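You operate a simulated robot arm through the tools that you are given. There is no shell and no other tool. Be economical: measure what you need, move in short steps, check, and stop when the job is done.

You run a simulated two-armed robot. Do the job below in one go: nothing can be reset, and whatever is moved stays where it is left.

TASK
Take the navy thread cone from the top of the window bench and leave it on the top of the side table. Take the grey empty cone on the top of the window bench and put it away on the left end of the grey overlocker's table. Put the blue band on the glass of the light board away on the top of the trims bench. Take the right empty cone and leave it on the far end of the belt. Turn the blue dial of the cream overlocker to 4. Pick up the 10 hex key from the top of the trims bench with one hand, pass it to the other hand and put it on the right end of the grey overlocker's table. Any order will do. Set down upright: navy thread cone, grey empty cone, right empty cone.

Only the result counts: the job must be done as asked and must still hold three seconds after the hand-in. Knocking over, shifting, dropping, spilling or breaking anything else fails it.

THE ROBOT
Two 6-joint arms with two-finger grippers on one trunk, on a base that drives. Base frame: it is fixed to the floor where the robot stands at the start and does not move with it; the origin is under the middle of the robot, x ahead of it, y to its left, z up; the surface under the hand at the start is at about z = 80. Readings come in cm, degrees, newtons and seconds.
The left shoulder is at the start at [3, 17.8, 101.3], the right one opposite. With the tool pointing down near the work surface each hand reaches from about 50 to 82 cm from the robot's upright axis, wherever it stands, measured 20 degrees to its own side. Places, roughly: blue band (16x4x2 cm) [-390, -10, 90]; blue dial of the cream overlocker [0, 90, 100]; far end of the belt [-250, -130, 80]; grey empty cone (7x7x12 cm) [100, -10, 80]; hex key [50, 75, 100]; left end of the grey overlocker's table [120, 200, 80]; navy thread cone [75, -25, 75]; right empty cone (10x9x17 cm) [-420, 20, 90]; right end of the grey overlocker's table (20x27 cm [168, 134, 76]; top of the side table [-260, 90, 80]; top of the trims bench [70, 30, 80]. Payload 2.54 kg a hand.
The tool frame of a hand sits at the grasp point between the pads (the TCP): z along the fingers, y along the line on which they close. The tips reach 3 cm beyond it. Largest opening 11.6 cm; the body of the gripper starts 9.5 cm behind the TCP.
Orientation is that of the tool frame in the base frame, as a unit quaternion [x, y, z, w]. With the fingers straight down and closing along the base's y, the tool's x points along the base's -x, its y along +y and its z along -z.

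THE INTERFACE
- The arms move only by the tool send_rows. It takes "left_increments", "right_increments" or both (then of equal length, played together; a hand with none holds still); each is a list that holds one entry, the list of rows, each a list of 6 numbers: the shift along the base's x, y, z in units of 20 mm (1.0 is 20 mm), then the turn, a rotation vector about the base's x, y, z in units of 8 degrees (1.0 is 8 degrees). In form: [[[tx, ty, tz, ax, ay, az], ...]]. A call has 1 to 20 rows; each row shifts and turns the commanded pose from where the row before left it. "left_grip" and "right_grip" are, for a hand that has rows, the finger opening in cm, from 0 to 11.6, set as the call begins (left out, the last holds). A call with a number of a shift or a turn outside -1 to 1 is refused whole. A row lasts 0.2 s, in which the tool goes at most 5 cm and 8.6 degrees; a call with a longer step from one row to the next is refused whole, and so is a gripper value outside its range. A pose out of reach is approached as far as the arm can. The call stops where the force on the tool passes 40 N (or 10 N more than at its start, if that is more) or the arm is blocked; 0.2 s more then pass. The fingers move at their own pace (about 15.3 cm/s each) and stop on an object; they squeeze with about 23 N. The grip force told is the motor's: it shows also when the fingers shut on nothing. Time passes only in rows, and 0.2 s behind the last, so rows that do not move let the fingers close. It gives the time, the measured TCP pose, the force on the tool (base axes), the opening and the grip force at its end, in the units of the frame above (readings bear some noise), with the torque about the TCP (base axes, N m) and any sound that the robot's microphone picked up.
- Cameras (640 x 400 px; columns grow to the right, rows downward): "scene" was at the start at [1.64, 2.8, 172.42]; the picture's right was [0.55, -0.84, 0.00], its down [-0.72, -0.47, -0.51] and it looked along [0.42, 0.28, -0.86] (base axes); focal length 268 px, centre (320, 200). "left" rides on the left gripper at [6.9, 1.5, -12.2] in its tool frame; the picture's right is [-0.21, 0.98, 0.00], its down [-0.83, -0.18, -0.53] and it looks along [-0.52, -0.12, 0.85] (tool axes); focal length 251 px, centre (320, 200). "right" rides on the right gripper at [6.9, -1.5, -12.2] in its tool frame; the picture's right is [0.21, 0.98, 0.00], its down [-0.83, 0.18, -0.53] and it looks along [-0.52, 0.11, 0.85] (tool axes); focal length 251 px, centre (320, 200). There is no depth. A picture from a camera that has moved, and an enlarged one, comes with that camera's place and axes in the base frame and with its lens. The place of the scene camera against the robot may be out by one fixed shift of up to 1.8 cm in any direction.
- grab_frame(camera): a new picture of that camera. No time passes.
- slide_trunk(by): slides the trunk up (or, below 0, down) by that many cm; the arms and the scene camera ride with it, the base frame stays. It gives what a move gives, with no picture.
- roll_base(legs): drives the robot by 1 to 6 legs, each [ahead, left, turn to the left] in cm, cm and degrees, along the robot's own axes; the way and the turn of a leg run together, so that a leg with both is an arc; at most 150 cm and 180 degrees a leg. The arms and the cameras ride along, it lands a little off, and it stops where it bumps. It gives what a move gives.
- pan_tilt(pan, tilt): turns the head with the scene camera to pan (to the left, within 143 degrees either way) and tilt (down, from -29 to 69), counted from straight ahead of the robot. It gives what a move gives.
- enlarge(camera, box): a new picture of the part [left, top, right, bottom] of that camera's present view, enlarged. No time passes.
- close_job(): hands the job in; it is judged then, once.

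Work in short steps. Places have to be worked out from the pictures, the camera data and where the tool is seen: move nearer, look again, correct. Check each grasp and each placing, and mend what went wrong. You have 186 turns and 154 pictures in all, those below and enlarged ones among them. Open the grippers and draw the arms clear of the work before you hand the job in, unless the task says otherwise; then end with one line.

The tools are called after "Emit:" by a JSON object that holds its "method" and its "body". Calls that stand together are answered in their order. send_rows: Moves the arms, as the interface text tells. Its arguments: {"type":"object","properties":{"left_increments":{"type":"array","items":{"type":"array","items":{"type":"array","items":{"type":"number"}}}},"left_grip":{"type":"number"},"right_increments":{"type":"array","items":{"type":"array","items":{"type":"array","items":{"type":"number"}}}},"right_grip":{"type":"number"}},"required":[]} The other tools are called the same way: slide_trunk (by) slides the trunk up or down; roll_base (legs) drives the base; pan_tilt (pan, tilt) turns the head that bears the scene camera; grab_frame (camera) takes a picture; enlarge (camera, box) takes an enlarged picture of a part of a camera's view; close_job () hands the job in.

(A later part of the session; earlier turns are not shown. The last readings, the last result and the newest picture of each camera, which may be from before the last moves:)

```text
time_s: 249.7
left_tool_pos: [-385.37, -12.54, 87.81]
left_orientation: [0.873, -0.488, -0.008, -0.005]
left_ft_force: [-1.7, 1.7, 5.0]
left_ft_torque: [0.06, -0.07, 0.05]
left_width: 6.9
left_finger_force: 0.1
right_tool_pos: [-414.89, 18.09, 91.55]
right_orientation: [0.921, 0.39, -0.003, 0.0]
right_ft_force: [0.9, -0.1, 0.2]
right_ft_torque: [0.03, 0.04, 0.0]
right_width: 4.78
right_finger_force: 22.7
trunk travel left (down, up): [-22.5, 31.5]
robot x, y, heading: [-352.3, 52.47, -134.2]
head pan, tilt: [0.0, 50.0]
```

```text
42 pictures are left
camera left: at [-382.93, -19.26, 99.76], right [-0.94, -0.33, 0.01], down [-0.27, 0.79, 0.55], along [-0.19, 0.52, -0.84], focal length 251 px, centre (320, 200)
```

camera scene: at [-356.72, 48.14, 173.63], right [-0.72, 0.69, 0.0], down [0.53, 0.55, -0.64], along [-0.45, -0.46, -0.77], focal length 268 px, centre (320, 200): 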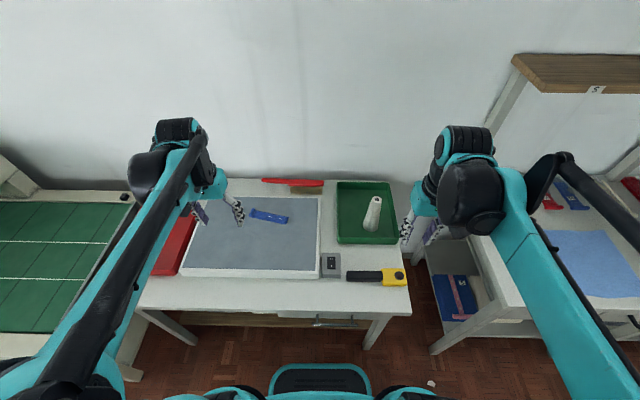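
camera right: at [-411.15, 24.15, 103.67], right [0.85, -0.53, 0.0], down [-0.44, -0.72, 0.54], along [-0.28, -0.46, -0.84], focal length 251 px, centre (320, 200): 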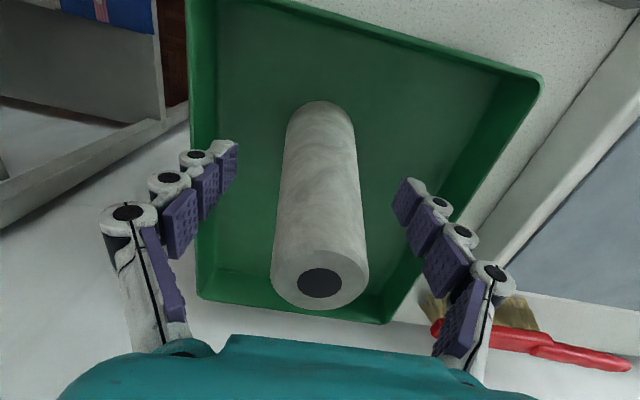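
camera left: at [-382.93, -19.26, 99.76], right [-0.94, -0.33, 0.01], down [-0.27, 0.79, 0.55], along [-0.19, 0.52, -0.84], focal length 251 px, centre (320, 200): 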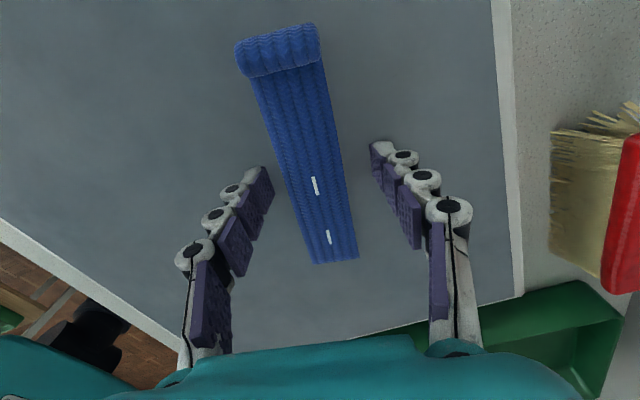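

Glass is at about z 84.8. Close the left fingers on the band here.

Emit:
{"method": "send_rows", "body": {"left_increments": [[[0, 0, 0.05, 0, 0, 0], [0, 0, 0, 0, 0, 0], [0, 0, 0, 0, 0, 0], [0, 0, 0, 0, 0, 0]]], "left_grip": 1}}

Emit:
{"method": "send_rows", "body": {"left_increments": [[[0, 0, 0.4, 0, 0, 0], [0, 0, 0.4, 0, 0, 0], [0, 0, 0.4, 0, 0, 0], [0, 0, 0.4, 0, 0, 0]]]}}

Emit:
{"method": "grab_frame", "body": {"camera": "left"}}

```text
time_s: 250.7
left_tool_pos: [-385.16, -12.42, 88.06]
left_orientation: [0.873, -0.488, -0.009, -0.003]
left_ft_force: [13.4, 8.4, 25.9]
left_ft_torque: [0.2, -0.87, 0.14]
left_width: 3.89
left_finger_force: 23.0
right_tool_pos: [-414.68, 18.17, 91.8]
right_orientation: [0.921, 0.389, -0.004, 0.002]
right_ft_force: [-0.3, 0.0, -1.1]
right_ft_torque: [-0.01, 0.01, 0.02]
right_width: 4.78
right_finger_force: 23.1
trunk travel left (down, up): [-22.5, 31.5]
robot x, y, heading: [-352.51, 52.32, -133.8]
head pan, tilt: [0.0, 50.0]
```

```text
time_s: 251.7
left_tool_pos: [-385.31, -12.47, 90.96]
left_orientation: [0.873, -0.488, -0.008, -0.003]
left_ft_force: [-0.6, 0.6, -0.4]
left_ft_torque: [0.01, 0.0, -0.01]
left_width: 3.87
left_finger_force: 23.0
right_tool_pos: [-414.89, 17.94, 91.6]
right_orientation: [0.921, 0.389, -0.003, 0.001]
right_ft_force: [-0.7, 1.0, 1.8]
right_ft_torque: [0.09, 0.07, 0.02]
right_width: 4.81
right_finger_force: 23.1
trunk travel left (down, up): [-22.5, 31.5]
robot x, y, heading: [-352.67, 52.19, -133.8]
head pan, tilt: [0.0, 50.0]
```

```text
41 pictures are left
camera left: at [-382.9, -19.29, 102.98], right [-0.94, -0.33, 0.01], down [-0.27, 0.79, 0.55], along [-0.19, 0.52, -0.84], focal length 251 px, centre (320, 200)
```

left: 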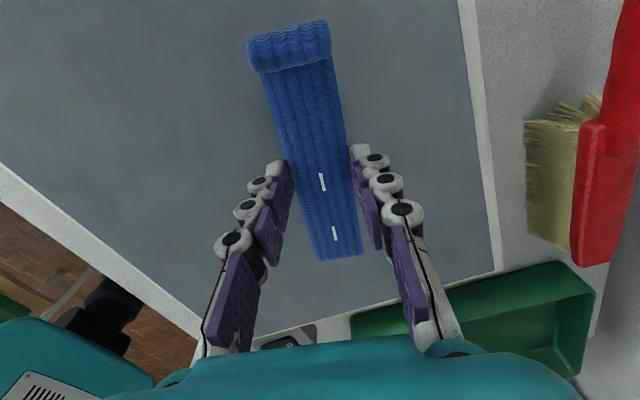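

Band held. Lift both 24 cm, drawing back toward the robot afterward.

Emit:
{"method": "send_rows", "body": {"left_increments": [[[0, 0, 1, 0, 0, 0], [0, 0, 1, 0, 0, 0], [0, 0, 1, 0, 0, 0], [0, 0, 1, 0, 0, 0], [0, 0, 1, 0, 0, 0], [0, 0, 1, 0, 0, 0], [0, 0, 1, 0, 0, 0], [0, 0, 1, 0, 0, 0], [0.6, 0.6, 1, 0, 0, 0], [0.6, 0.6, 1, 0, 0, 0], [0.6, 0.6, 1, 0, 0, 0], [0.6, 0.6, 1, 0, 0, 0], [0.6, 0.6, 0.5, 0, 0, 0], [0.6, 0.6, 0, 0, 0, 0], [0.6, 0.6, 0, 0, 0, 0], [0.6, 0.6, 0, 0, 0, 0]]], "right_increments": [[[0, 0, 1, 0, 0, 0], [0, 0, 1, 0, 0, 0], [0, 0, 1, 0, 0, 0], [0, 0, 1, 0, 0, 0], [0, 0, 1, 0, 0, 0], [0, 0, 1, 0, 0, 0], [0, 0, 1, 0, 0, 0], [0, 0, 1, 0, 0, 0], [0.6, 0.6, 1, 0, 0, 0], [0.6, 0.6, 1, 0, 0, 0], [0.6, 0.6, 1, 0, 0, 0], [0.6, 0.6, 1, 0, 0, 0], [0.6, 0.6, 1, 0, 0, 0], [0.6, 0.6, 1, 0, 0, 0], [0.6, 0.6, 0, 0, 0, 0], [0.6, 0.6, 0, 0, 0, 0]]]}}

Emit:
{"method": "pan_tilt", "body": {"pan": 30, "tilt": 40}}

Emit:
{"method": "grab_frame", "body": {"camera": "scene"}}

```text
time_s: 255.1
left_tool_pos: [-375.69, -2.83, 116.0]
left_orientation: [0.873, -0.488, -0.008, -0.002]
left_ft_force: [-0.3, 0.7, 0.0]
left_ft_torque: [-0.02, 0.08, 0.01]
left_width: 3.86
left_finger_force: 22.9
right_tool_pos: [-405.21, 27.83, 119.73]
right_orientation: [0.921, 0.389, -0.003, 0.001]
right_ft_force: [0.3, 0.2, 0.5]
right_ft_torque: [-0.04, 0.03, 0.01]
right_width: 4.78
right_finger_force: 23.1
trunk travel left (down, up): [-22.5, 31.5]
robot x, y, heading: [-352.72, 52.51, -133.7]
head pan, tilt: [0.0, 50.0]
```

```text
time_s: 256.0
left_tool_pos: [-375.74, -2.9, 115.82]
left_orientation: [0.873, -0.488, -0.009, -0.004]
left_ft_force: [-1.3, -1.1, -0.2]
left_ft_torque: [0.0, 0.03, -0.05]
left_width: 3.84
left_finger_force: 23.0
right_tool_pos: [-405.33, 27.6, 119.71]
right_orientation: [0.921, 0.389, -0.003, 0.0]
right_ft_force: [0.2, -0.2, -0.6]
right_ft_torque: [0.01, -0.02, 0.0]
right_width: 4.74
right_finger_force: 22.8
trunk travel left (down, up): [-22.5, 31.5]
robot x, y, heading: [-352.48, 52.52, -133.8]
head pan, tilt: [30.0, 40.0]
```

```text
40 pictures are left
camera scene: at [-353.4, 45.43, 175.04], right [-0.97, 0.24, 0.0], down [0.15, 0.62, -0.77], along [-0.18, -0.74, -0.64], focal length 268 px, centre (320, 200)
```

scene: 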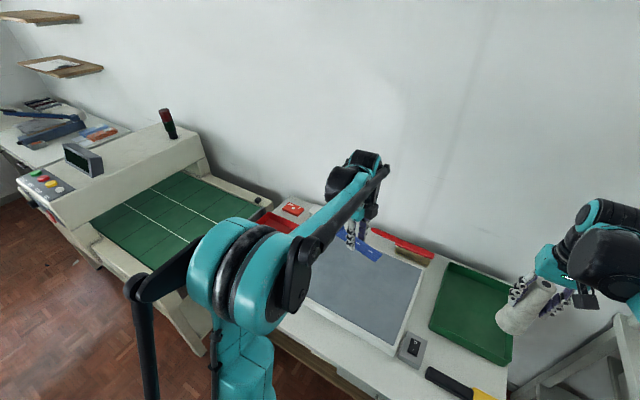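

Both objects held. I raise the trunk, back off, turn left and travel along the machines' row to the belt's far end.

Emit:
{"method": "slide_trunk", "body": {"by": 20}}

Emit:
{"method": "roll_base", "body": {"legs": [[-20, 0, 0], [0, 0, 88.8], [95, 0, 0], [0, 10, 0]]}}

Emit:
{"method": "pan_tilt", "body": {"pan": -10, "tilt": 40}}

Emit:
{"method": "grab_frame", "body": {"camera": "scene"}}

```text
time_s: 258.2
left_tool_pos: [-375.76, -2.99, 135.83]
left_orientation: [0.873, -0.488, -0.01, -0.005]
left_ft_force: [-0.2, -0.2, -1.2]
left_ft_torque: [0.01, 0.0, 0.01]
left_width: 3.87
left_finger_force: 22.9
right_tool_pos: [-405.4, 27.79, 139.55]
right_orientation: [0.921, 0.389, -0.003, 0.0]
right_ft_force: [0.5, -0.9, -0.2]
right_ft_torque: [0.02, -0.01, 0.02]
right_width: 4.77
right_finger_force: 23.2
trunk travel left (down, up): [-42.5, 11.5]
robot x, y, heading: [-352.09, 52.52, -133.9]
head pan, tilt: [30.0, 40.0]
```

```text
time_s: 268.9
left_tool_pos: [-208.26, -17.86, 135.82]
left_orientation: [0.964, 0.265, -0.009, 0.003]
left_ft_force: [0.2, -0.5, -0.8]
left_ft_torque: [-0.01, 0.02, -0.04]
left_width: 3.86
left_finger_force: 23.3
right_tool_pos: [-239.12, -47.07, 139.48]
right_orientation: [0.382, 0.924, -0.001, 0.002]
right_ft_force: [0.2, 0.4, -0.5]
right_ft_torque: [0.0, 0.02, 0.03]
right_width: 4.77
right_finger_force: 23.5
trunk travel left (down, up): [-42.5, 11.5]
robot x, y, heading: [-263.29, 6.27, -44.6]
head pan, tilt: [30.0, 40.0]
```

```text
time_s: 270.0
left_tool_pos: [-208.28, -17.92, 135.71]
left_orientation: [0.964, 0.266, -0.009, 0.004]
left_ft_force: [-0.7, -0.1, 0.1]
left_ft_torque: [0.0, 0.02, 0.01]
left_width: 3.86
left_finger_force: 22.2
right_tool_pos: [-239.32, -47.12, 139.53]
right_orientation: [0.382, 0.924, -0.001, 0.003]
right_ft_force: [-0.3, 0.2, -0.8]
right_ft_torque: [0.01, 0.01, 0.01]
right_width: 4.79
right_finger_force: 22.8
trunk travel left (down, up): [-42.5, 11.5]
robot x, y, heading: [-263.19, 6.32, -44.6]
head pan, tilt: [-10.0, 40.0]
```

```text
39 pictures are left
camera scene: at [-261.4, 0.46, 195.04], right [-0.81, -0.58, 0.0], down [-0.37, 0.52, -0.77], along [0.44, -0.62, -0.64], focal length 268 px, centre (320, 200)
```

scene: 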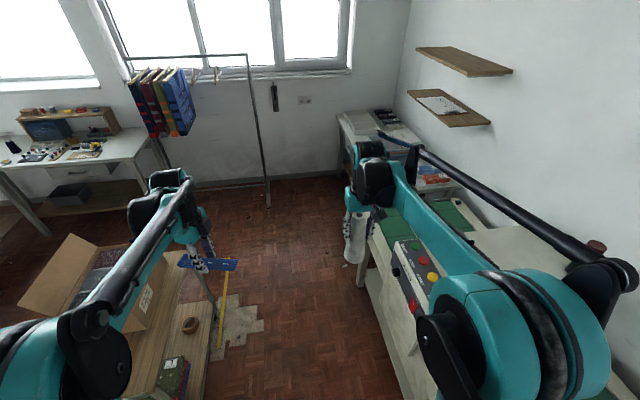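

Channel between trolley and belt machine is clear. Drive on 130 cm, then turn right to face the belt's far end.

Emit:
{"method": "roll_base", "body": {"legs": [[128, -5, 0], [0, 0, -90]]}}

Emit:
{"method": "pan_tilt", "body": {"pan": -15, "tilt": 45}}

Emit:
{"method": "grab_frame", "body": {"camera": "scene"}}

```text
time_s: 280.2
left_tool_pos: [-201.05, -140.94, 135.85]
left_orientation: [0.867, -0.498, -0.009, -0.004]
left_ft_force: [0.5, -1.0, -1.5]
left_ft_torque: [-0.05, -0.02, 0.01]
left_width: 3.87
left_finger_force: 23.1
right_tool_pos: [-229.81, -109.71, 139.55]
right_orientation: [0.926, 0.378, -0.002, 0.0]
right_ft_force: [0.1, -0.5, -0.6]
right_ft_torque: [-0.01, 0.02, -0.01]
right_width: 4.76
right_finger_force: 22.5
trunk travel left (down, up): [-42.5, 11.5]
robot x, y, heading: [-176.38, -86.8, -135.3]
head pan, tilt: [-10.0, 40.0]
```

```text
time_s: 280.9
left_tool_pos: [-201.11, -140.88, 135.84]
left_orientation: [0.867, -0.498, -0.009, -0.004]
left_ft_force: [0.6, 0.0, -0.6]
left_ft_torque: [0.02, -0.01, -0.03]
left_width: 3.87
left_finger_force: 23.0
right_tool_pos: [-229.93, -109.55, 139.53]
right_orientation: [0.926, 0.377, -0.004, 0.0]
right_ft_force: [0.3, -0.4, -0.2]
right_ft_torque: [0.01, -0.03, 0.01]
right_width: 4.75
right_finger_force: 23.5
trunk travel left (down, up): [-42.5, 11.5]
robot x, y, heading: [-176.56, -86.06, -135.2]
head pan, tilt: [-15.0, 45.0]
```

```text
38 pictures are left
camera scene: at [-182.35, -89.02, 194.32], right [-0.5, 0.87, 0.0], down [0.61, 0.35, -0.71], along [-0.61, -0.35, -0.71], focal length 268 px, centre (320, 200)
```

scene: 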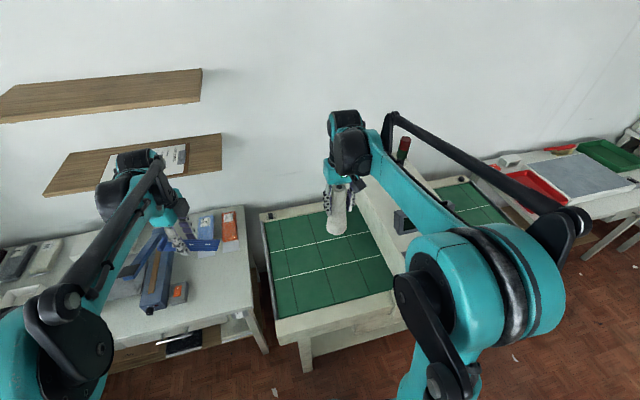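

The free part of the belt spans n ≈ -238…-293; I'll set the cone near [-240, -130]. Shift the base 9 ahead and 12 left, lower the trunk again, and move the cone over the spot.

Emit:
{"method": "roll_base", "body": {"legs": [[9, 12, 0]]}}

Emit:
{"method": "slide_trunk", "body": {"by": -20}}

Emit:
{"method": "pan_tilt", "body": {"pan": -20, "tilt": 55}}

Emit:
{"method": "grab_frame", "body": {"camera": "scene"}}

Emit:
{"method": "grab_frame", "body": {"camera": "right"}}

```text
time_s: 282.3
left_tool_pos: [-198.69, -155.68, 135.91]
left_orientation: [0.867, -0.498, -0.007, -0.003]
left_ft_force: [-0.1, 0.5, 0.1]
left_ft_torque: [-0.02, -0.01, 0.02]
left_width: 3.88
left_finger_force: 23.1
right_tool_pos: [-227.52, -124.58, 139.68]
right_orientation: [0.925, 0.379, -0.003, 0.001]
right_ft_force: [0.0, -0.2, 0.2]
right_ft_torque: [-0.01, 0.01, 0.03]
right_width: 4.73
right_finger_force: 22.6
trunk travel left (down, up): [-42.5, 11.5]
robot x, y, heading: [-174.27, -101.25, -135.0]
head pan, tilt: [-15.0, 45.0]
```

```text
time_s: 284.4
left_tool_pos: [-198.82, -155.9, 115.76]
left_orientation: [0.868, -0.497, -0.008, -0.004]
left_ft_force: [0.2, -0.1, -0.5]
left_ft_torque: [0.04, 0.01, -0.01]
left_width: 3.88
left_finger_force: 23.2
right_tool_pos: [-227.63, -124.74, 119.65]
right_orientation: [0.925, 0.379, -0.003, 0.001]
right_ft_force: [0.5, 0.6, -0.1]
right_ft_torque: [0.01, 0.03, 0.04]
right_width: 4.77
right_finger_force: 23.1
trunk travel left (down, up): [-22.5, 31.5]
robot x, y, heading: [-174.24, -100.7, -135.4]
head pan, tilt: [-15.0, 45.0]
```

```text
time_s: 285.2
left_tool_pos: [-198.68, -155.86, 115.84]
left_orientation: [0.867, -0.498, -0.009, -0.004]
left_ft_force: [-0.5, -0.7, -0.3]
left_ft_torque: [0.03, 0.0, -0.01]
left_width: 3.85
left_finger_force: 23.1
right_tool_pos: [-227.65, -124.64, 119.53]
right_orientation: [0.925, 0.379, -0.003, 0.0]
right_ft_force: [-0.4, 0.6, 0.2]
right_ft_torque: [0.01, -0.04, -0.01]
right_width: 4.77
right_finger_force: 22.5
trunk travel left (down, up): [-22.5, 31.5]
robot x, y, heading: [-174.28, -101.07, -135.1]
head pan, tilt: [-20.0, 55.0]
```

```text
37 pictures are left
camera scene: at [-179.59, -102.96, 172.98], right [-0.42, 0.91, 0.0], down [0.74, 0.35, -0.57], along [-0.52, -0.24, -0.82], focal length 268 px, centre (320, 200)
```

scene: 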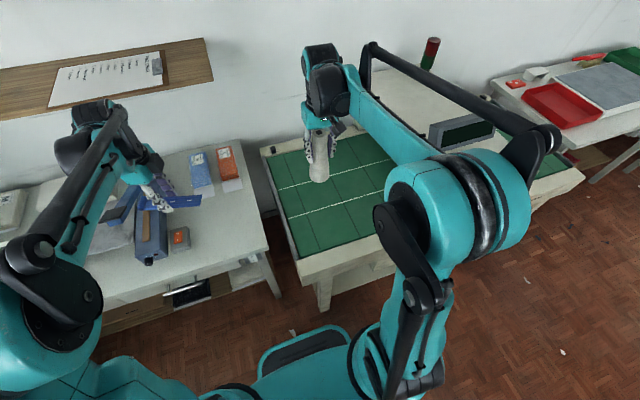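

```text
36 pictures are left
camera right: at [-223.62, -118.65, 131.8], right [0.84, -0.55, 0.0], down [-0.46, -0.71, 0.54], along [-0.29, -0.45, -0.84], focal length 251 px, centre (320, 200)
```

right: 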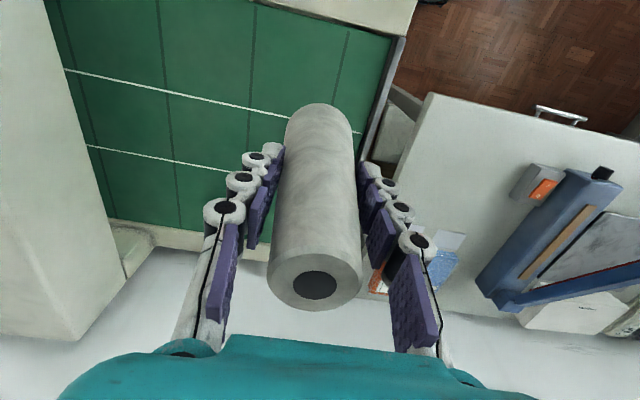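

Move over the spot and descend to ~2.5 cm above the belt.

Emit:
{"method": "send_rows", "body": {"right_increments": [[[-0.67, -0.235, -0.5, 0, 0, 0], [-0.67, -0.235, -0.5, 0, 0, 0], [-0.67, -0.235, -0.5, 0, 0, 0], [-0.67, -0.235, -0.5, 0, 0, 0], [-0.67, -0.235, -0.5, 0, 0, 0], [-0.67, -0.235, -1, 0, 0, 0], [-0.67, -0.235, -1, 0, 0, 0], [-0.67, -0.235, -1, 0, 0, 0], [-0.67, -0.235, -1, 0, 0, 0], [-0.67, -0.235, -1, 0, 0, 0], [0, 0, -1, 0, 0, 0], [0, 0, -1, 0, 0, 0], [0, 0, -1, 0, 0, 0], [0, 0, -1, 0, 0, 0], [0, 0, -0.7, 0, 0, 0]]]}}

Emit:
{"method": "grab_frame", "body": {"camera": "scene"}}

```text
time_s: 288.4
left_tool_pos: [-198.68, -155.84, 115.87]
left_orientation: [0.867, -0.498, -0.009, -0.005]
left_ft_force: [-0.1, 0.9, 0.2]
left_ft_torque: [-0.01, 0.03, 0.01]
left_width: 3.87
left_finger_force: 22.9
right_tool_pos: [-240.91, -129.5, 95.29]
right_orientation: [0.925, 0.379, -0.003, 0.0]
right_ft_force: [-0.1, 0.9, 0.0]
right_ft_torque: [-0.03, 0.0, 0.0]
right_width: 4.76
right_finger_force: 23.5
trunk travel left (down, up): [-22.5, 31.5]
robot x, y, heading: [-174.15, -101.41, -135.1]
head pan, tilt: [-20.0, 55.0]
```

```text
35 pictures are left
camera scene: at [-179.61, -102.97, 172.98], right [-0.42, 0.91, 0.0], down [0.74, 0.35, -0.57], along [-0.52, -0.24, -0.82], focal length 268 px, centre (320, 200)
```

scene: 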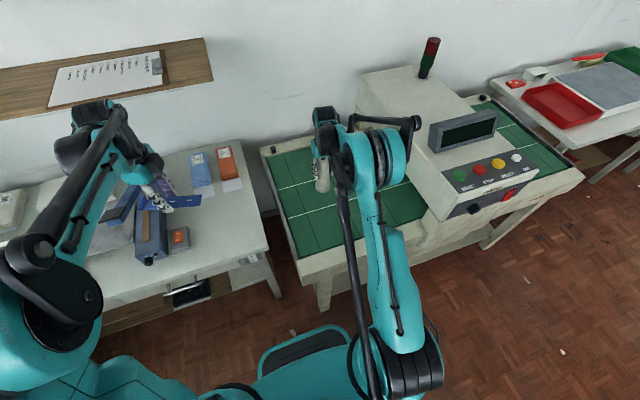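

Emit:
{"method": "send_rows", "body": {"right_increments": [[[0, 0, -0.3, 0, 0, 0], [0, 0, -0.3, 0, 0, 0], [0, 0, -0.3, 0, 0, 0], [0, 0, -0.3, 0, 0, 0], [0, 0, -0.3, 0, 0, 0]]]}}

Emit:
{"method": "grab_frame", "body": {"camera": "right"}}

```text
time_s: 289.6
left_tool_pos: [-198.69, -155.87, 115.86]
left_orientation: [0.867, -0.497, -0.009, -0.003]
left_ft_force: [-0.5, 0.3, 0.1]
left_ft_torque: [-0.01, -0.04, 0.01]
left_width: 3.84
left_finger_force: 22.9
right_tool_pos: [-240.98, -129.39, 92.21]
right_orientation: [0.925, 0.38, -0.004, -0.001]
right_ft_force: [-0.6, 0.9, -0.4]
right_ft_torque: [-0.01, 0.01, 0.0]
right_width: 4.78
right_finger_force: 22.9
trunk travel left (down, up): [-22.5, 31.5]
robot x, y, heading: [-174.27, -101.27, -135.1]
head pan, tilt: [-20.0, 55.0]
```

```text
34 pictures are left
camera right: at [-236.99, -123.34, 104.37], right [0.84, -0.55, 0.0], down [-0.46, -0.71, 0.54], along [-0.29, -0.45, -0.84], focal length 251 px, centre (320, 200)
```

right: 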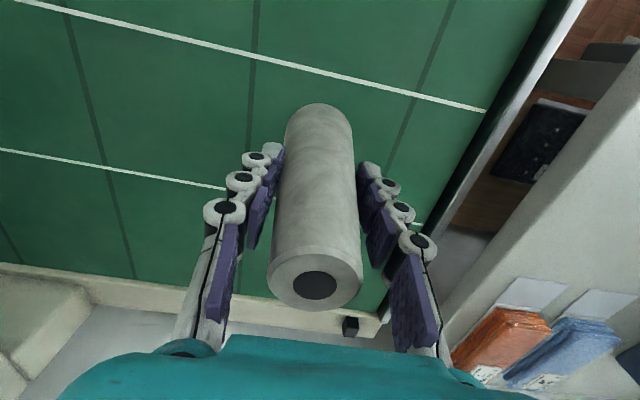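

Over bare belt. Lower in 2 mm steps until contact.

Emit:
{"method": "send_rows", "body": {"right_increments": [[[0, 0, -0.1, 0, 0, 0], [0, 0, -0.1, 0, 0, 0], [0, 0, -0.1, 0, 0, 0], [0, 0, -0.1, 0, 0, 0], [0, 0, -0.1, 0, 0, 0]]]}}

```text
time_s: 290.8
left_tool_pos: [-198.71, -155.75, 115.83]
left_orientation: [0.867, -0.498, -0.009, -0.003]
left_ft_force: [0.2, 0.3, 0.5]
left_ft_torque: [-0.03, -0.01, 0.02]
left_width: 3.88
left_finger_force: 22.1
right_tool_pos: [-240.92, -129.4, 91.17]
right_orientation: [0.925, 0.379, -0.003, 0.0]
right_ft_force: [0.3, -0.5, -0.3]
right_ft_torque: [0.03, -0.01, -0.01]
right_width: 4.8
right_finger_force: 22.6
trunk travel left (down, up): [-22.5, 31.5]
robot x, y, heading: [-174.53, -100.86, -135.0]
head pan, tilt: [-20.0, 55.0]
```

Emit:
{"method": "send_rows", "body": {"right_increments": [[[0, 0, -0.1, 0, 0, 0], [0, 0, -0.1, 0, 0, 0], [0, 0, -0.1, 0, 0, 0], [0, 0, -0.1, 0, 0, 0], [0, 0, -0.1, 0, 0, 0], [0, 0, -0.1, 0, 0, 0], [0, 0, -0.1, 0, 0, 0], [0, 0, -0.1, 0, 0, 0]]]}}

```text
time_s: 292.6
left_tool_pos: [-198.69, -155.86, 115.86]
left_orientation: [0.867, -0.499, -0.009, -0.004]
left_ft_force: [-0.5, 0.3, 0.0]
left_ft_torque: [-0.02, 0.05, 0.02]
left_width: 3.87
left_finger_force: 22.9
right_tool_pos: [-240.92, -129.48, 89.48]
right_orientation: [0.925, 0.379, -0.003, 0.001]
right_ft_force: [0.8, 0.0, -0.2]
right_ft_torque: [0.01, 0.01, 0.02]
right_width: 4.79
right_finger_force: 22.9
trunk travel left (down, up): [-22.5, 31.5]
robot x, y, heading: [-174.28, -101.04, -135.2]
head pan, tilt: [-20.0, 55.0]
```

Emit:
{"method": "send_rows", "body": {"right_increments": [[[0, 0, -0.1, 0, 0, 0], [0, 0, -0.1, 0, 0, 0], [0, 0, -0.1, 0, 0, 0], [0, 0, -0.1, 0, 0, 0], [0, 0, -0.1, 0, 0, 0], [0, 0, -0.1, 0, 0, 0], [0, 0, -0.1, 0, 0, 0], [0, 0, -0.1, 0, 0, 0], [0, 0, -0.1, 0, 0, 0], [0, 0, -0.1, 0, 0, 0]]]}}

Emit:
{"method": "grab_frame", "body": {"camera": "right"}}

```text
time_s: 294.8
left_tool_pos: [-198.65, -155.91, 115.96]
left_orientation: [0.867, -0.498, -0.009, -0.004]
left_ft_force: [0.1, 0.0, -0.4]
left_ft_torque: [-0.01, 0.0, 0.01]
left_width: 3.89
left_finger_force: 23.2
right_tool_pos: [-240.88, -129.41, 87.7]
right_orientation: [0.925, 0.38, -0.003, 0.0]
right_ft_force: [0.5, -1.1, -0.2]
right_ft_torque: [-0.01, 0.03, 0.05]
right_width: 4.76
right_finger_force: 23.1
trunk travel left (down, up): [-22.5, 31.5]
robot x, y, heading: [-174.15, -100.89, -135.2]
head pan, tilt: [-20.0, 55.0]
```

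```text
33 pictures are left
camera right: at [-237.03, -123.33, 99.8], right [0.84, -0.55, 0.0], down [-0.46, -0.71, 0.54], along [-0.29, -0.45, -0.84], focal length 251 px, centre (320, 200)
```

right: 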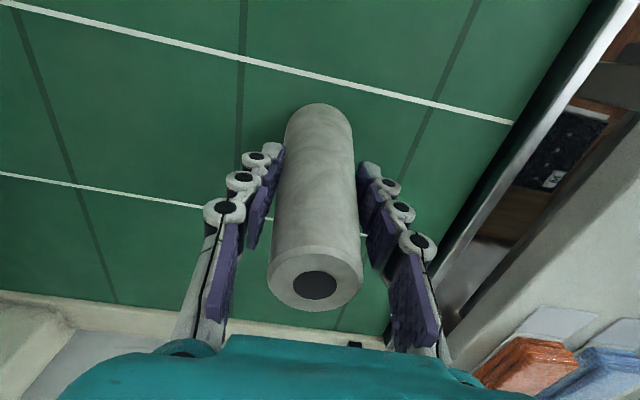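

Two views put the belt near z 76; contact should come near TCP 86.7. Continue slowly.

Emit:
{"method": "send_rows", "body": {"right_increments": [[[0, 0, -0.1, 0, 0, 0], [0, 0, -0.1, 0, 0, 0], [0, 0, -0.1, 0, 0, 0], [0, 0, -0.1, 0, 0, 0], [0, 0, -0.1, 0, 0, 0], [0, 0, -0.1, 0, 0, 0], [0, 0, -0.1, 0, 0, 0], [0, 0, -0.1, 0, 0, 0], [0, 0, -0.1, 0, 0, 0], [0, 0, -0.1, 0, 0, 0]]]}}

```text
time_s: 297.0
left_tool_pos: [-198.28, -155.8, 116.06]
left_orientation: [0.868, -0.497, -0.01, -0.003]
left_ft_force: [-1.1, 0.1, -0.1]
left_ft_torque: [-0.03, 0.0, 0.03]
left_width: 3.89
left_finger_force: 22.6
right_tool_pos: [-240.57, -129.47, 85.95]
right_orientation: [0.925, 0.379, -0.004, 0.0]
right_ft_force: [6.7, -3.2, 30.4]
right_ft_torque: [-0.26, -0.22, 0.17]
right_width: 5.0
right_finger_force: 23.0
trunk travel left (down, up): [-22.5, 31.5]
robot x, y, heading: [-173.97, -100.96, -135.1]
head pan, tilt: [-20.0, 55.0]
```

Contact (30 N). Ease up 2 mm, open and rise clear.

Emit:
{"method": "send_rows", "body": {"right_increments": [[[0, 0, 0.1, 0, 0, 0], [0, 0, 0, 0, 0, 0]]]}}

Emit:
{"method": "send_rows", "body": {"right_increments": [[[0, 0, 0, 0, 0, 0], [0, 0, 0, 0, 0, 0], [0, 0, 0, 0, 0, 0], [0, 0, 0.5, 0, 0, 0], [0, 0, 1, 0, 0, 0], [0, 0, 1, 0, 0, 0], [0, 0, 1, 0, 0, 0], [0, 0, 1, 0, 0, 0], [0, 0, 1, 0, 0, 0], [0, 0, 1, 0, 0, 0], [0, 0, 1, 0, 0, 0], [0, 0, 1, 0, 0, 0], [0, 0, 1, 0, 0, 0]]], "right_grip": 10.5}}

Emit:
{"method": "grab_frame", "body": {"camera": "right"}}

```text
time_s: 297.6
left_tool_pos: [-198.59, -155.88, 115.88]
left_orientation: [0.868, -0.497, -0.01, -0.004]
left_ft_force: [-0.3, 0.0, 0.0]
left_ft_torque: [-0.01, -0.03, -0.04]
left_width: 3.84
left_finger_force: 23.2
right_tool_pos: [-240.97, -129.44, 85.97]
right_orientation: [0.926, 0.379, -0.002, 0.0]
right_ft_force: [6.4, -2.0, 9.6]
right_ft_torque: [-0.31, -0.2, 0.12]
right_width: 4.95
right_finger_force: 23.3
trunk travel left (down, up): [-22.5, 31.5]
robot x, y, heading: [-174.46, -101.51, -135.0]
head pan, tilt: [-20.0, 55.0]
```

```text
time_s: 300.4
left_tool_pos: [-198.64, -155.77, 115.9]
left_orientation: [0.867, -0.498, -0.008, -0.004]
left_ft_force: [0.2, 0.6, -0.4]
left_ft_torque: [-0.01, 0.03, 0.01]
left_width: 3.87
left_finger_force: 23.0
right_tool_pos: [-240.95, -129.51, 104.75]
right_orientation: [0.925, 0.38, -0.003, 0.0]
right_ft_force: [0.3, -0.8, -0.2]
right_ft_torque: [0.0, 0.0, 0.0]
right_width: 10.52
right_finger_force: 0.1
trunk travel left (down, up): [-22.5, 31.5]
robot x, y, heading: [-174.39, -101.25, -135.1]
head pan, tilt: [-20.0, 55.0]
```

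```text
32 pictures are left
camera right: at [-236.95, -123.36, 117.03], right [0.84, -0.55, 0.0], down [-0.46, -0.71, 0.54], along [-0.29, -0.45, -0.84], focal length 251 px, centre (320, 200)
```

right: 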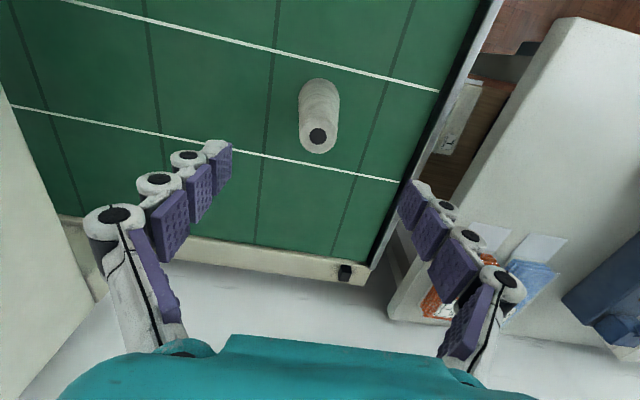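

The cone stands upright on the belt's far end. Retract the right hand and drive back to the start place in front of the trims bench with the band.

Emit:
{"method": "send_rows", "body": {"right_increments": [[[0.3, 0.1, 1, 0, 0, 0], [1, 0.35, 1, 0, 0, 0], [1, 0.35, 1, 0, 0, 0], [1, 0.35, 1, 0, 0, 0], [1, 0.35, 1, 0, 0, 0], [1, 0.35, 1, 0, 0, 0], [1, 0.35, 1, 0, 0, 0], [1, 0.35, 1, 0, 0, 0], [1, 0.35, 0.5, 0, 0, 0], [1, 0.35, 0, 0, 0, 0], [1, 0.35, 0, 0, 0, 0], [1, 0.35, 0, 0, 0, 0], [1, 0.35, 0, 0, 0, 0]]]}}

Emit:
{"method": "roll_base", "body": {"legs": [[-8, 0, 0], [0, 0, 150], [70, 0, 0], [0, 0, 24], [125, 0, 0], [0, 0, -38]]}}

Emit:
{"method": "pan_tilt", "body": {"pan": 10, "tilt": 50}}

Emit:
{"method": "grab_frame", "body": {"camera": "scene"}}

```text
time_s: 303.2
left_tool_pos: [-198.55, -155.93, 115.9]
left_orientation: [0.867, -0.498, -0.009, -0.004]
left_ft_force: [-0.2, 0.2, 0.4]
left_ft_torque: [-0.02, 0.01, -0.01]
left_width: 3.88
left_finger_force: 22.4
right_tool_pos: [-216.22, -120.86, 121.72]
right_orientation: [0.925, 0.379, -0.002, -0.001]
right_ft_force: [-0.1, 0.0, 0.2]
right_ft_torque: [0.01, -0.01, 0.01]
right_width: 10.51
right_finger_force: 0.1
trunk travel left (down, up): [-22.5, 31.5]
robot x, y, heading: [-174.23, -101.11, -134.9]
head pan, tilt: [-20.0, 55.0]
```

```text
time_s: 322.6
left_tool_pos: [52.19, 20.37, 115.86]
left_orientation: [0.785, 0.62, -0.006, 0.007]
left_ft_force: [0.4, 0.3, -0.9]
left_ft_torque: [-0.03, -0.02, -0.01]
left_width: 3.85
left_finger_force: 23.2
right_tool_pos: [40.65, -17.14, 121.87]
right_orientation: [-0.008, 1.0, -0.001, 0.003]
right_ft_force: [0.2, -0.9, -0.3]
right_ft_torque: [0.02, -0.01, 0.03]
right_width: 10.5
right_finger_force: 0.0
trunk travel left (down, up): [-22.5, 31.5]
robot x, y, heading: [-3.31, -2.43, 1.3]
head pan, tilt: [-20.0, 55.0]
```

```text
time_s: 323.6
left_tool_pos: [52.18, 20.38, 115.84]
left_orientation: [0.785, 0.619, -0.007, 0.006]
left_ft_force: [-0.4, -0.1, -0.4]
left_ft_torque: [0.01, -0.01, 0.01]
left_width: 3.86
left_finger_force: 22.5
right_tool_pos: [40.68, -17.07, 121.75]
right_orientation: [-0.008, 1.0, -0.001, 0.003]
right_ft_force: [-0.4, -0.9, -0.5]
right_ft_torque: [0.0, 0.0, 0.03]
right_width: 10.49
right_finger_force: 0.0
trunk travel left (down, up): [-22.5, 31.5]
robot x, y, heading: [-3.25, -2.27, 1.4]
head pan, tilt: [10.0, 50.0]
```

```text
31 pictures are left
camera scene: at [0.16, -1.74, 173.63], right [0.19, -0.98, 0.0], down [-0.75, -0.15, -0.64], along [0.63, 0.12, -0.77], focal length 268 px, centre (320, 200)
```

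scene: 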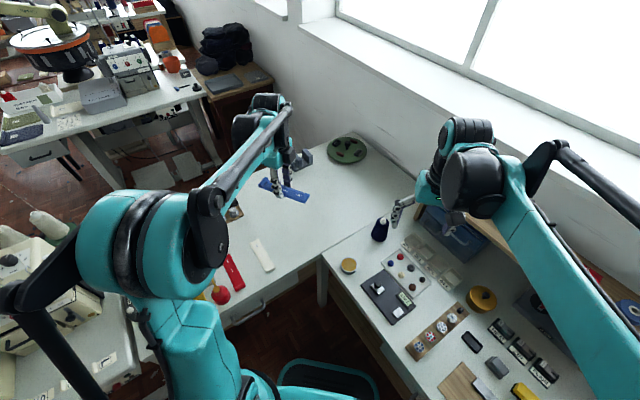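

I'm back at the start place. Lower the band with the left hand over the bare middle of the trims bench, near [67, 21]; and look at the navy cone with the right camera.

Emit:
{"method": "send_rows", "body": {"left_increments": [[[0.7, 0.03, -0.9, 0, 0, 0], [0.7, 0.03, -0.9, 0, 0, 0], [0.7, 0.03, -0.9, 0, 0, 0], [0.7, 0.03, -0.9, 0, 0, 0], [0.7, 0.03, -0.9, 0, 0, 0], [0.7, 0.03, -0.9, 0, 0, 0], [0.7, 0.03, -0.9, 0, 0, 0], [0.7, 0.03, -0.9, 0, 0, 0], [0.7, 0.03, -0.9, 0, 0, 0], [0.7, 0.03, -0.9, 0, 0, 0], [0.4, 0, -0.9, 0, 0, 0], [0, 0, -0.9, 0, 0, 0], [0, 0, -0.9, 0, 0, 0], [0, 0, -0.9, 0, 0, 0], [0, 0, -0.9, 0, 0, 0], [0, 0, -0.9, 0, 0, 0], [0, 0, -0.6, 0, 0, 0]]]}}

Emit:
{"method": "grab_frame", "body": {"camera": "left"}}

Emit:
{"method": "grab_frame", "body": {"camera": "right"}}

```text
time_s: 327.2
left_tool_pos: [67.09, 21.05, 85.87]
left_orientation: [0.785, 0.62, -0.007, 0.006]
left_ft_force: [0.0, 0.1, -0.4]
left_ft_torque: [-0.02, 0.0, 0.01]
left_width: 3.86
left_finger_force: 23.0
right_tool_pos: [40.8, -17.06, 121.78]
right_orientation: [-0.008, 1.0, -0.001, 0.002]
right_ft_force: [-0.4, -0.2, 0.5]
right_ft_torque: [-0.02, -0.03, 0.02]
right_width: 10.5
right_finger_force: 0.1
trunk travel left (down, up): [-22.5, 31.5]
robot x, y, heading: [-3.32, -2.51, 0.8]
head pan, tilt: [10.0, 50.0]
```

```text
30 pictures are left
camera left: at [70.06, 27.69, 98.02], right [0.9, -0.43, 0.01], down [-0.37, -0.75, 0.55], along [-0.23, -0.5, -0.84], focal length 251 px, centre (320, 200)
```

left: 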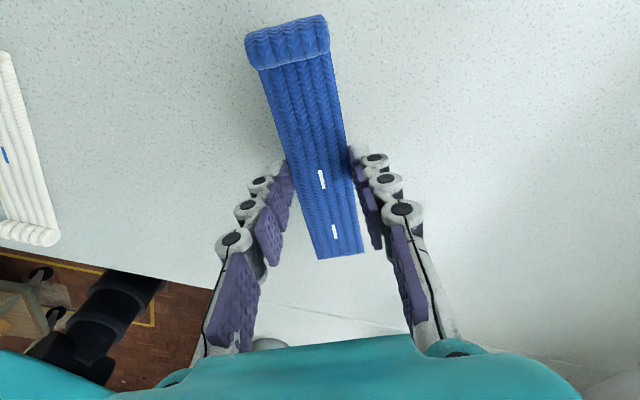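

```text
29 pictures are left
camera right: at [33.88, -18.54, 133.94], right [-0.23, 0.97, 0.0], down [0.82, 0.19, 0.54], along [0.52, 0.12, -0.84], focal length 251 px, centre (320, 200)
```

right: 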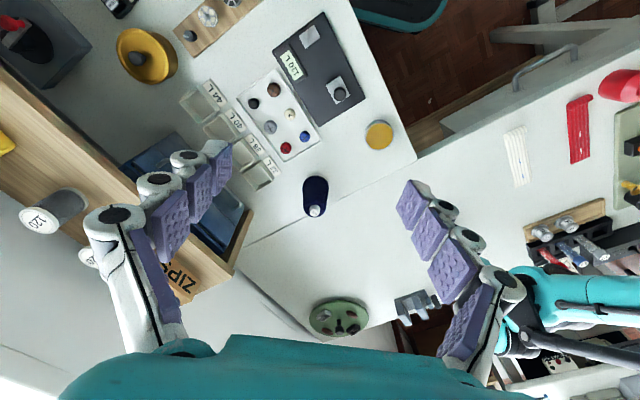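

Emit:
{"method": "send_rows", "body": {"left_increments": [[[0, 0, -0.3, 0, 0, 0], [0, 0, -0.3, 0, 0, 0], [0, 0, -0.2, 0, 0, 0], [0, 0, -0.1, 0, 0, 0], [0, 0, -0.1, 0, 0, 0], [0, 0, -0.1, 0, 0, 0], [0, 0, -0.1, 0, 0, 0], [0, 0, -0.1, 0, 0, 0]]]}}

```text
time_s: 329.0
left_tool_pos: [66.97, 20.92, 83.21]
left_orientation: [0.784, 0.62, -0.008, 0.006]
left_ft_force: [0.0, -0.3, -0.8]
left_ft_torque: [-0.01, 0.02, 0.0]
left_width: 3.85
left_finger_force: 23.0
right_tool_pos: [40.75, -16.97, 121.82]
right_orientation: [-0.008, 1.0, 0.0, 0.002]
right_ft_force: [0.3, -0.2, -0.3]
right_ft_torque: [0.0, -0.02, 0.01]
right_width: 10.51
right_finger_force: 0.1
trunk travel left (down, up): [-22.5, 31.5]
robot x, y, heading: [-3.51, -2.42, 1.1]
head pan, tilt: [10.0, 50.0]
```

Emit:
{"method": "send_rows", "body": {"left_increments": [[[0, 0, -0.1, 0, 0, 0], [0, 0, -0.1, 0, 0, 0], [0, 0, -0.1, 0, 0, 0], [0, 0, -0.1, 0, 0, 0], [0, 0, -0.1, 0, 0, 0], [0, 0, -0.1, 0, 0, 0]]]}}

```text
time_s: 329.9
left_tool_pos: [66.93, 20.83, 83.13]
left_orientation: [0.785, 0.619, -0.005, 0.007]
left_ft_force: [-3.1, -0.9, 20.1]
left_ft_torque: [0.27, 0.46, 0.02]
left_width: 3.86
left_finger_force: 23.2
right_tool_pos: [40.58, -17.09, 121.87]
right_orientation: [-0.008, 1.0, 0.0, 0.003]
right_ft_force: [-0.1, 1.0, 0.1]
right_ft_torque: [-0.01, 0.0, -0.03]
right_width: 10.49
right_finger_force: 0.2
trunk travel left (down, up): [-22.5, 31.5]
robot x, y, heading: [-3.78, -2.4, 1.2]
head pan, tilt: [10.0, 50.0]
stopped in row 4 (left hand): the force on the tool passed its limit at 44 N (the readings are from after the stop); the commanded pose is now the measured one
```

Band on the bench. Open, rise, and withdraw the left arm to its rest place, yawing back.

Emit:
{"method": "send_rows", "body": {"left_increments": [[[0, 0, 0.1, 0, 0, 0], [0, 0, 0, 0, 0, 0], [0, 0, 0.5, 0, 0, 0], [0, 0, 1, 0, 0, 0], [0, 0, 1, 0, 0, 0], [0, 0, 1, 0, 0, 0], [0, 0, 1, 0, 0, 0], [0, 0, 1, 0, 0, 0], [-0.5, 0.2, 1, 0, 0, 0.9], [-0.9, 0.5, 1, 0, 0, 0.9], [-1, 0.6, 1, 0, 0, 0.9], [-1, 0.6, 1, 0, 0, 0.9], [-1, 0.6, 1, 0, 0, 0.9], [-1, 0.6, 1, 0, 0, 0.9], [-1, 0.6, 1, 0, 0, 0.9], [-1, 0.6, 1, 0, 0, 0.9], [-1, 0.6, 1, 0, 0, 0.9], [-1, 0.6, 1, 0, 0, 0.9]]], "left_grip": 6.5}}

Emit:
{"method": "grab_frame", "body": {"camera": "scene"}}

```text
time_s: 333.7
left_tool_pos: [48.16, 31.86, 114.13]
left_orientation: [0.269, 0.963, 0.0, 0.009]
left_ft_force: [-0.3, -0.7, -0.4]
left_ft_torque: [0.01, -0.02, 0.01]
left_width: 6.52
left_finger_force: 0.1
right_tool_pos: [40.71, -17.12, 121.85]
right_orientation: [-0.007, 1.0, 0.0, 0.002]
right_ft_force: [0.4, 0.2, 0.4]
right_ft_torque: [0.0, -0.02, -0.03]
right_width: 10.5
right_finger_force: 0.1
trunk travel left (down, up): [-22.5, 31.5]
robot x, y, heading: [-3.25, -2.22, 1.0]
head pan, tilt: [10.0, 50.0]
```

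```text
28 pictures are left
camera scene: at [0.0, -1.73, 173.63], right [0.19, -0.98, 0.0], down [-0.75, -0.15, -0.64], along [0.63, 0.12, -0.77], focal length 268 px, centre (320, 200)
```

scene: 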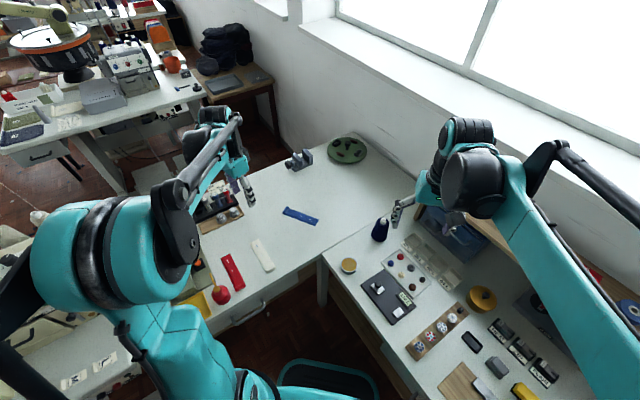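

Band lies well on the trims bench. Now the navy cone: bring the right hand above about [64.5, -12.6].

Emit:
{"method": "send_rows", "body": {"right_increments": [[[0.99, 0.19, -0.5, 0, 0, 0], [0.99, 0.19, -0.5, 0, 0, 0], [0.99, 0.19, -0.5, 0, 0, 0], [0.99, 0.19, -0.5, 0, 0, 0], [0.99, 0.19, -0.5, 0, 0, 0], [0.99, 0.19, -0.5, 0, 0, 0], [0.99, 0.19, -0.5, 0, 0, 0], [0.99, 0.19, -0.5, 0, 0, 0], [0.99, 0.19, -0.5, 0, 0, 0], [0.99, 0.19, -0.5, 0, 0, 0], [0.99, 0.19, -0.5, 0, 0, 0], [0.99, 0.19, -0.5, 0, 0, 0]]]}}

Emit:
{"method": "grab_frame", "body": {"camera": "right"}}

```text
time_s: 336.3
left_tool_pos: [48.4, 31.87, 114.05]
left_orientation: [0.271, 0.963, -0.001, 0.008]
left_ft_force: [-0.5, 0.2, -1.0]
left_ft_torque: [-0.02, 0.03, -0.02]
left_width: 6.48
left_finger_force: 0.1
right_tool_pos: [64.78, -12.36, 109.67]
right_orientation: [-0.007, 1.0, -0.001, 0.002]
right_ft_force: [0.8, -0.2, -0.4]
right_ft_torque: [0.02, 0.02, -0.04]
right_width: 10.52
right_finger_force: 0.0
trunk travel left (down, up): [-22.5, 31.5]
robot x, y, heading: [-3.43, -2.31, 1.3]
head pan, tilt: [10.0, 50.0]
```

```text
27 pictures are left
camera right: at [57.87, -13.83, 121.86], right [-0.23, 0.97, 0.0], down [0.82, 0.19, 0.54], along [0.52, 0.12, -0.84], focal length 251 px, centre (320, 200)
```

right: 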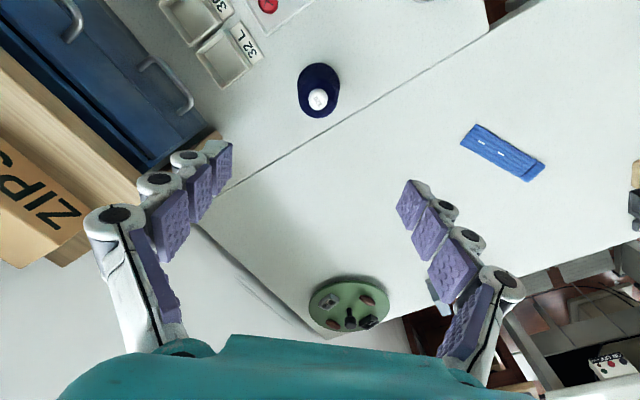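

Navy cone axis is at [63.6, -12.8], top z ≈ 91. Descend to TCP z 85.5 and close.

Emit:
{"method": "send_rows", "body": {"right_increments": [[[-0.2, -0.07, -0.93, 0, 0, 0], [-0.2, -0.07, -0.93, 0, 0, 0], [-0.2, -0.07, -0.93, 0, 0, 0], [0, 0, -0.93, 0, 0, 0], [0, 0, -0.93, 0, 0, 0], [0, 0, -0.93, 0, 0, 0], [0, 0, -0.93, 0, 0, 0], [0, 0, -0.93, 0, 0, 0], [0, 0, -0.93, 0, 0, 0], [0, 0, -0.93, 0, 0, 0], [0, 0, -0.93, 0, 0, 0], [0, 0, -0.93, 0, 0, 0], [0, 0, -0.9, 0, 0, 0]]]}}

Emit:
{"method": "grab_frame", "body": {"camera": "right"}}

```text
time_s: 339.1
left_tool_pos: [48.34, 31.86, 114.08]
left_orientation: [0.271, 0.962, -0.001, 0.009]
left_ft_force: [-0.3, 0.4, 0.8]
left_ft_torque: [-0.01, 0.0, 0.02]
left_width: 6.49
left_finger_force: 0.2
right_tool_pos: [63.37, -12.96, 85.54]
right_orientation: [-0.007, 1.0, -0.001, 0.003]
right_ft_force: [-0.4, 0.7, -1.0]
right_ft_torque: [-0.02, 0.04, -0.03]
right_width: 10.51
right_finger_force: 0.1
trunk travel left (down, up): [-22.5, 31.5]
robot x, y, heading: [-3.12, -2.16, 1.0]
head pan, tilt: [10.0, 50.0]
```

```text
26 pictures are left
camera right: at [56.46, -14.35, 97.83], right [-0.23, 0.97, 0.0], down [0.82, 0.19, 0.54], along [0.52, 0.12, -0.84], focal length 251 px, centre (320, 200)
```

right: 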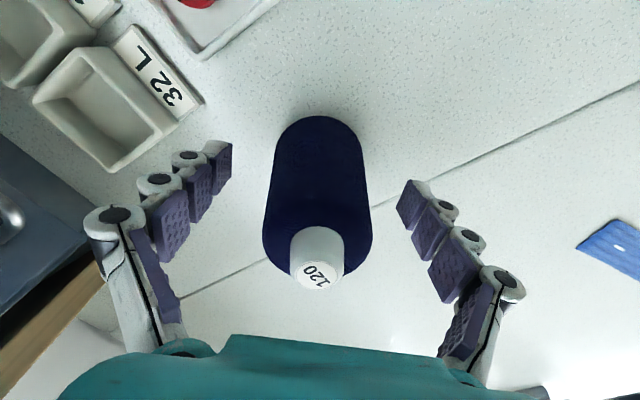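

Centred. Close and lift 24 cm.

Emit:
{"method": "send_rows", "body": {"right_increments": [[[0, 0, 0, 0, 0, 0], [0, 0, 0, 0, 0, 0], [0, 0, 0, 0, 0, 0], [0, 0, 0, 0, 0, 0]]], "right_grip": 2}}

Emit:
{"method": "send_rows", "body": {"right_increments": [[[0, 0, 0.5, 0, 0, 0], [0, 0, 1, 0, 0, 0], [0, 0, 1, 0, 0, 0], [0, 0, 1, 0, 0, 0], [0, 0, 1, 0, 0, 0], [0, 0, 1, 0, 0, 0], [0, 0, 1, 0, 0, 0], [0, 0, 1, 0, 0, 0], [0, 0, 1, 0, 0, 0], [-1, 0, 1, 0, 0, 0], [-1, 0, 1, 0, 0, 0], [-1, 0, 1, 0, 0, 0], [-1, 0, 1, 0, 0, 0], [-1, 0, 1, 0, 0, 0], [-1, 0, 1, 0, 0, 0], [-1, 0, 1, 0, 0, 0], [-1, 0, 1, 0, 0, 0], [-1, 0, 1, 0, 0, 0]]], "left_increments": [[[0, 0, 0, 0, 0, 0], [0, 0, 0, 0, 0, 0], [0, 0, 0, 0, 0, 0], [-1, 0.5, 0, 0, 0, 0.5], [-1, 0.5, 0, 0, 0, 0.5], [-1, 0.5, 0, 0, 0, 0.5], [-1, 0.5, 0, 0, 0, 0.5], [-1, 0.5, 0, 0, 0, 0], [-1, 0, 0, 0, 0, 0], [-1, 0, 0, 0, 0, 0], [-1, 0, 0, 0, 0, 0], [0, 0, 0.5, 0, 0, 0], [0, 0, 0.5, 0, 0, 0], [0, 0, 0.5, 0, 0, 0], [0, 0, 0.5, 0, 0, 0], [0, 0, 0, 0, 0, 0], [0, 0, 0, 0, 0, 0], [0, 0, 0, 0, 0, 0]]]}}

Emit:
{"method": "grab_frame", "body": {"camera": "right"}}

```text
time_s: 340.1
left_tool_pos: [48.23, 31.89, 113.91]
left_orientation: [0.271, 0.963, -0.001, 0.009]
left_ft_force: [-0.2, -0.4, 0.0]
left_ft_torque: [0.0, 0.01, 0.01]
left_width: 6.51
left_finger_force: 0.1
right_tool_pos: [63.29, -12.92, 85.8]
right_orientation: [-0.007, 1.0, -0.001, 0.003]
right_ft_force: [0.4, -0.9, 5.9]
right_ft_torque: [-0.2, 0.01, 0.01]
right_width: 5.67
right_finger_force: 23.3
trunk travel left (down, up): [-22.5, 31.5]
robot x, y, heading: [-3.18, -2.45, 1.3]
head pan, tilt: [10.0, 50.0]
```

```text
time_s: 343.9
left_tool_pos: [32.14, 37.02, 118.03]
left_orientation: [0.134, 0.991, 0.0, 0.009]
left_ft_force: [-0.7, 0.5, -0.1]
left_ft_torque: [0.0, 0.02, -0.02]
left_width: 6.47
left_finger_force: 0.0
right_tool_pos: [45.0, -12.93, 120.6]
right_orientation: [-0.008, 1.0, -0.001, 0.003]
right_ft_force: [-0.3, 0.1, -0.9]
right_ft_torque: [-0.01, -0.03, -0.03]
right_width: 5.67
right_finger_force: 22.7
trunk travel left (down, up): [-22.5, 31.5]
robot x, y, heading: [-3.28, -2.18, 1.0]
head pan, tilt: [10.0, 50.0]
```

```text
25 pictures are left
camera right: at [38.08, -14.33, 132.89], right [-0.23, 0.97, 0.0], down [0.82, 0.19, 0.54], along [0.52, 0.12, -0.84], focal length 251 px, centre (320, 200)
```

right: 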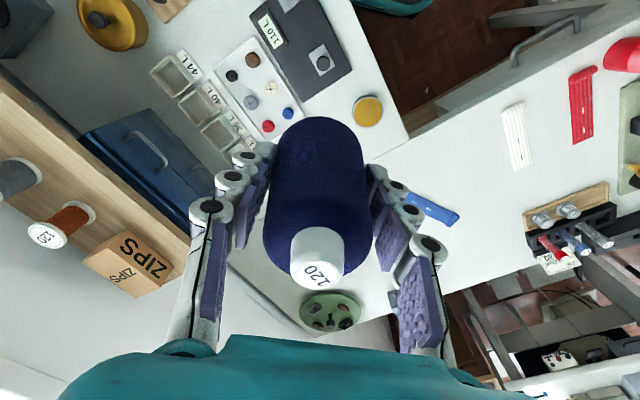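

Navy cone held upright. Drive to the side table: back out, past bag and trolley, to about [-188, 120] facing its near side.

Emit:
{"method": "roll_base", "body": {"legs": [[-63, 0, 0], [0, 0, 125], [78, 0, 0], [0, 0, 16.5], [95, 0, 0], [0, 0, 82]]}}

Emit:
{"method": "pan_tilt", "body": {"pan": -5, "tilt": 45}}

Emit:
{"method": "grab_frame", "body": {"camera": "scene"}}

```text
time_s: 365.3
left_tool_pos: [-187.21, 65.99, 117.9]
left_orientation: [0.973, 0.23, -0.008, 0.004]
left_ft_force: [-0.2, -0.7, 0.1]
left_ft_torque: [-0.01, 0.01, -0.02]
left_width: 6.49
left_finger_force: 0.1
right_tool_pos: [-229.98, 94.64, 120.67]
right_orientation: [0.931, 0.364, -0.002, 0.0]
right_ft_force: [0.3, -0.7, -0.7]
right_ft_torque: [0.01, 0.03, -0.01]
right_width: 5.66
right_finger_force: 23.3
trunk travel left (down, up): [-22.5, 31.5]
robot x, y, heading: [-186.52, 119.16, -137.1]
head pan, tilt: [10.0, 50.0]
```

```text
time_s: 366.1
left_tool_pos: [-187.12, 66.05, 117.9]
left_orientation: [0.973, 0.23, -0.008, 0.004]
left_ft_force: [-0.1, 0.7, 0.0]
left_ft_torque: [-0.02, -0.03, 0.01]
left_width: 6.5
left_finger_force: 0.1
right_tool_pos: [-230.06, 94.55, 120.64]
right_orientation: [0.932, 0.364, -0.003, -0.001]
right_ft_force: [-0.1, 1.1, -1.5]
right_ft_torque: [-0.01, -0.02, -0.02]
right_width: 5.63
right_finger_force: 22.9
trunk travel left (down, up): [-22.5, 31.5]
robot x, y, heading: [-186.75, 118.93, -137.0]
head pan, tilt: [-5.0, 45.0]
```

```text
24 pictures are left
camera scene: at [-191.99, 115.24, 174.32], right [-0.62, 0.79, 0.0], down [0.56, 0.44, -0.71], along [-0.56, -0.44, -0.71], focal length 268 px, centre (320, 200)
```

scene: 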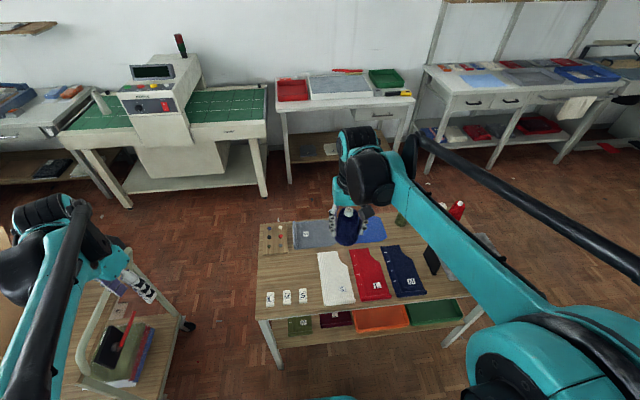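

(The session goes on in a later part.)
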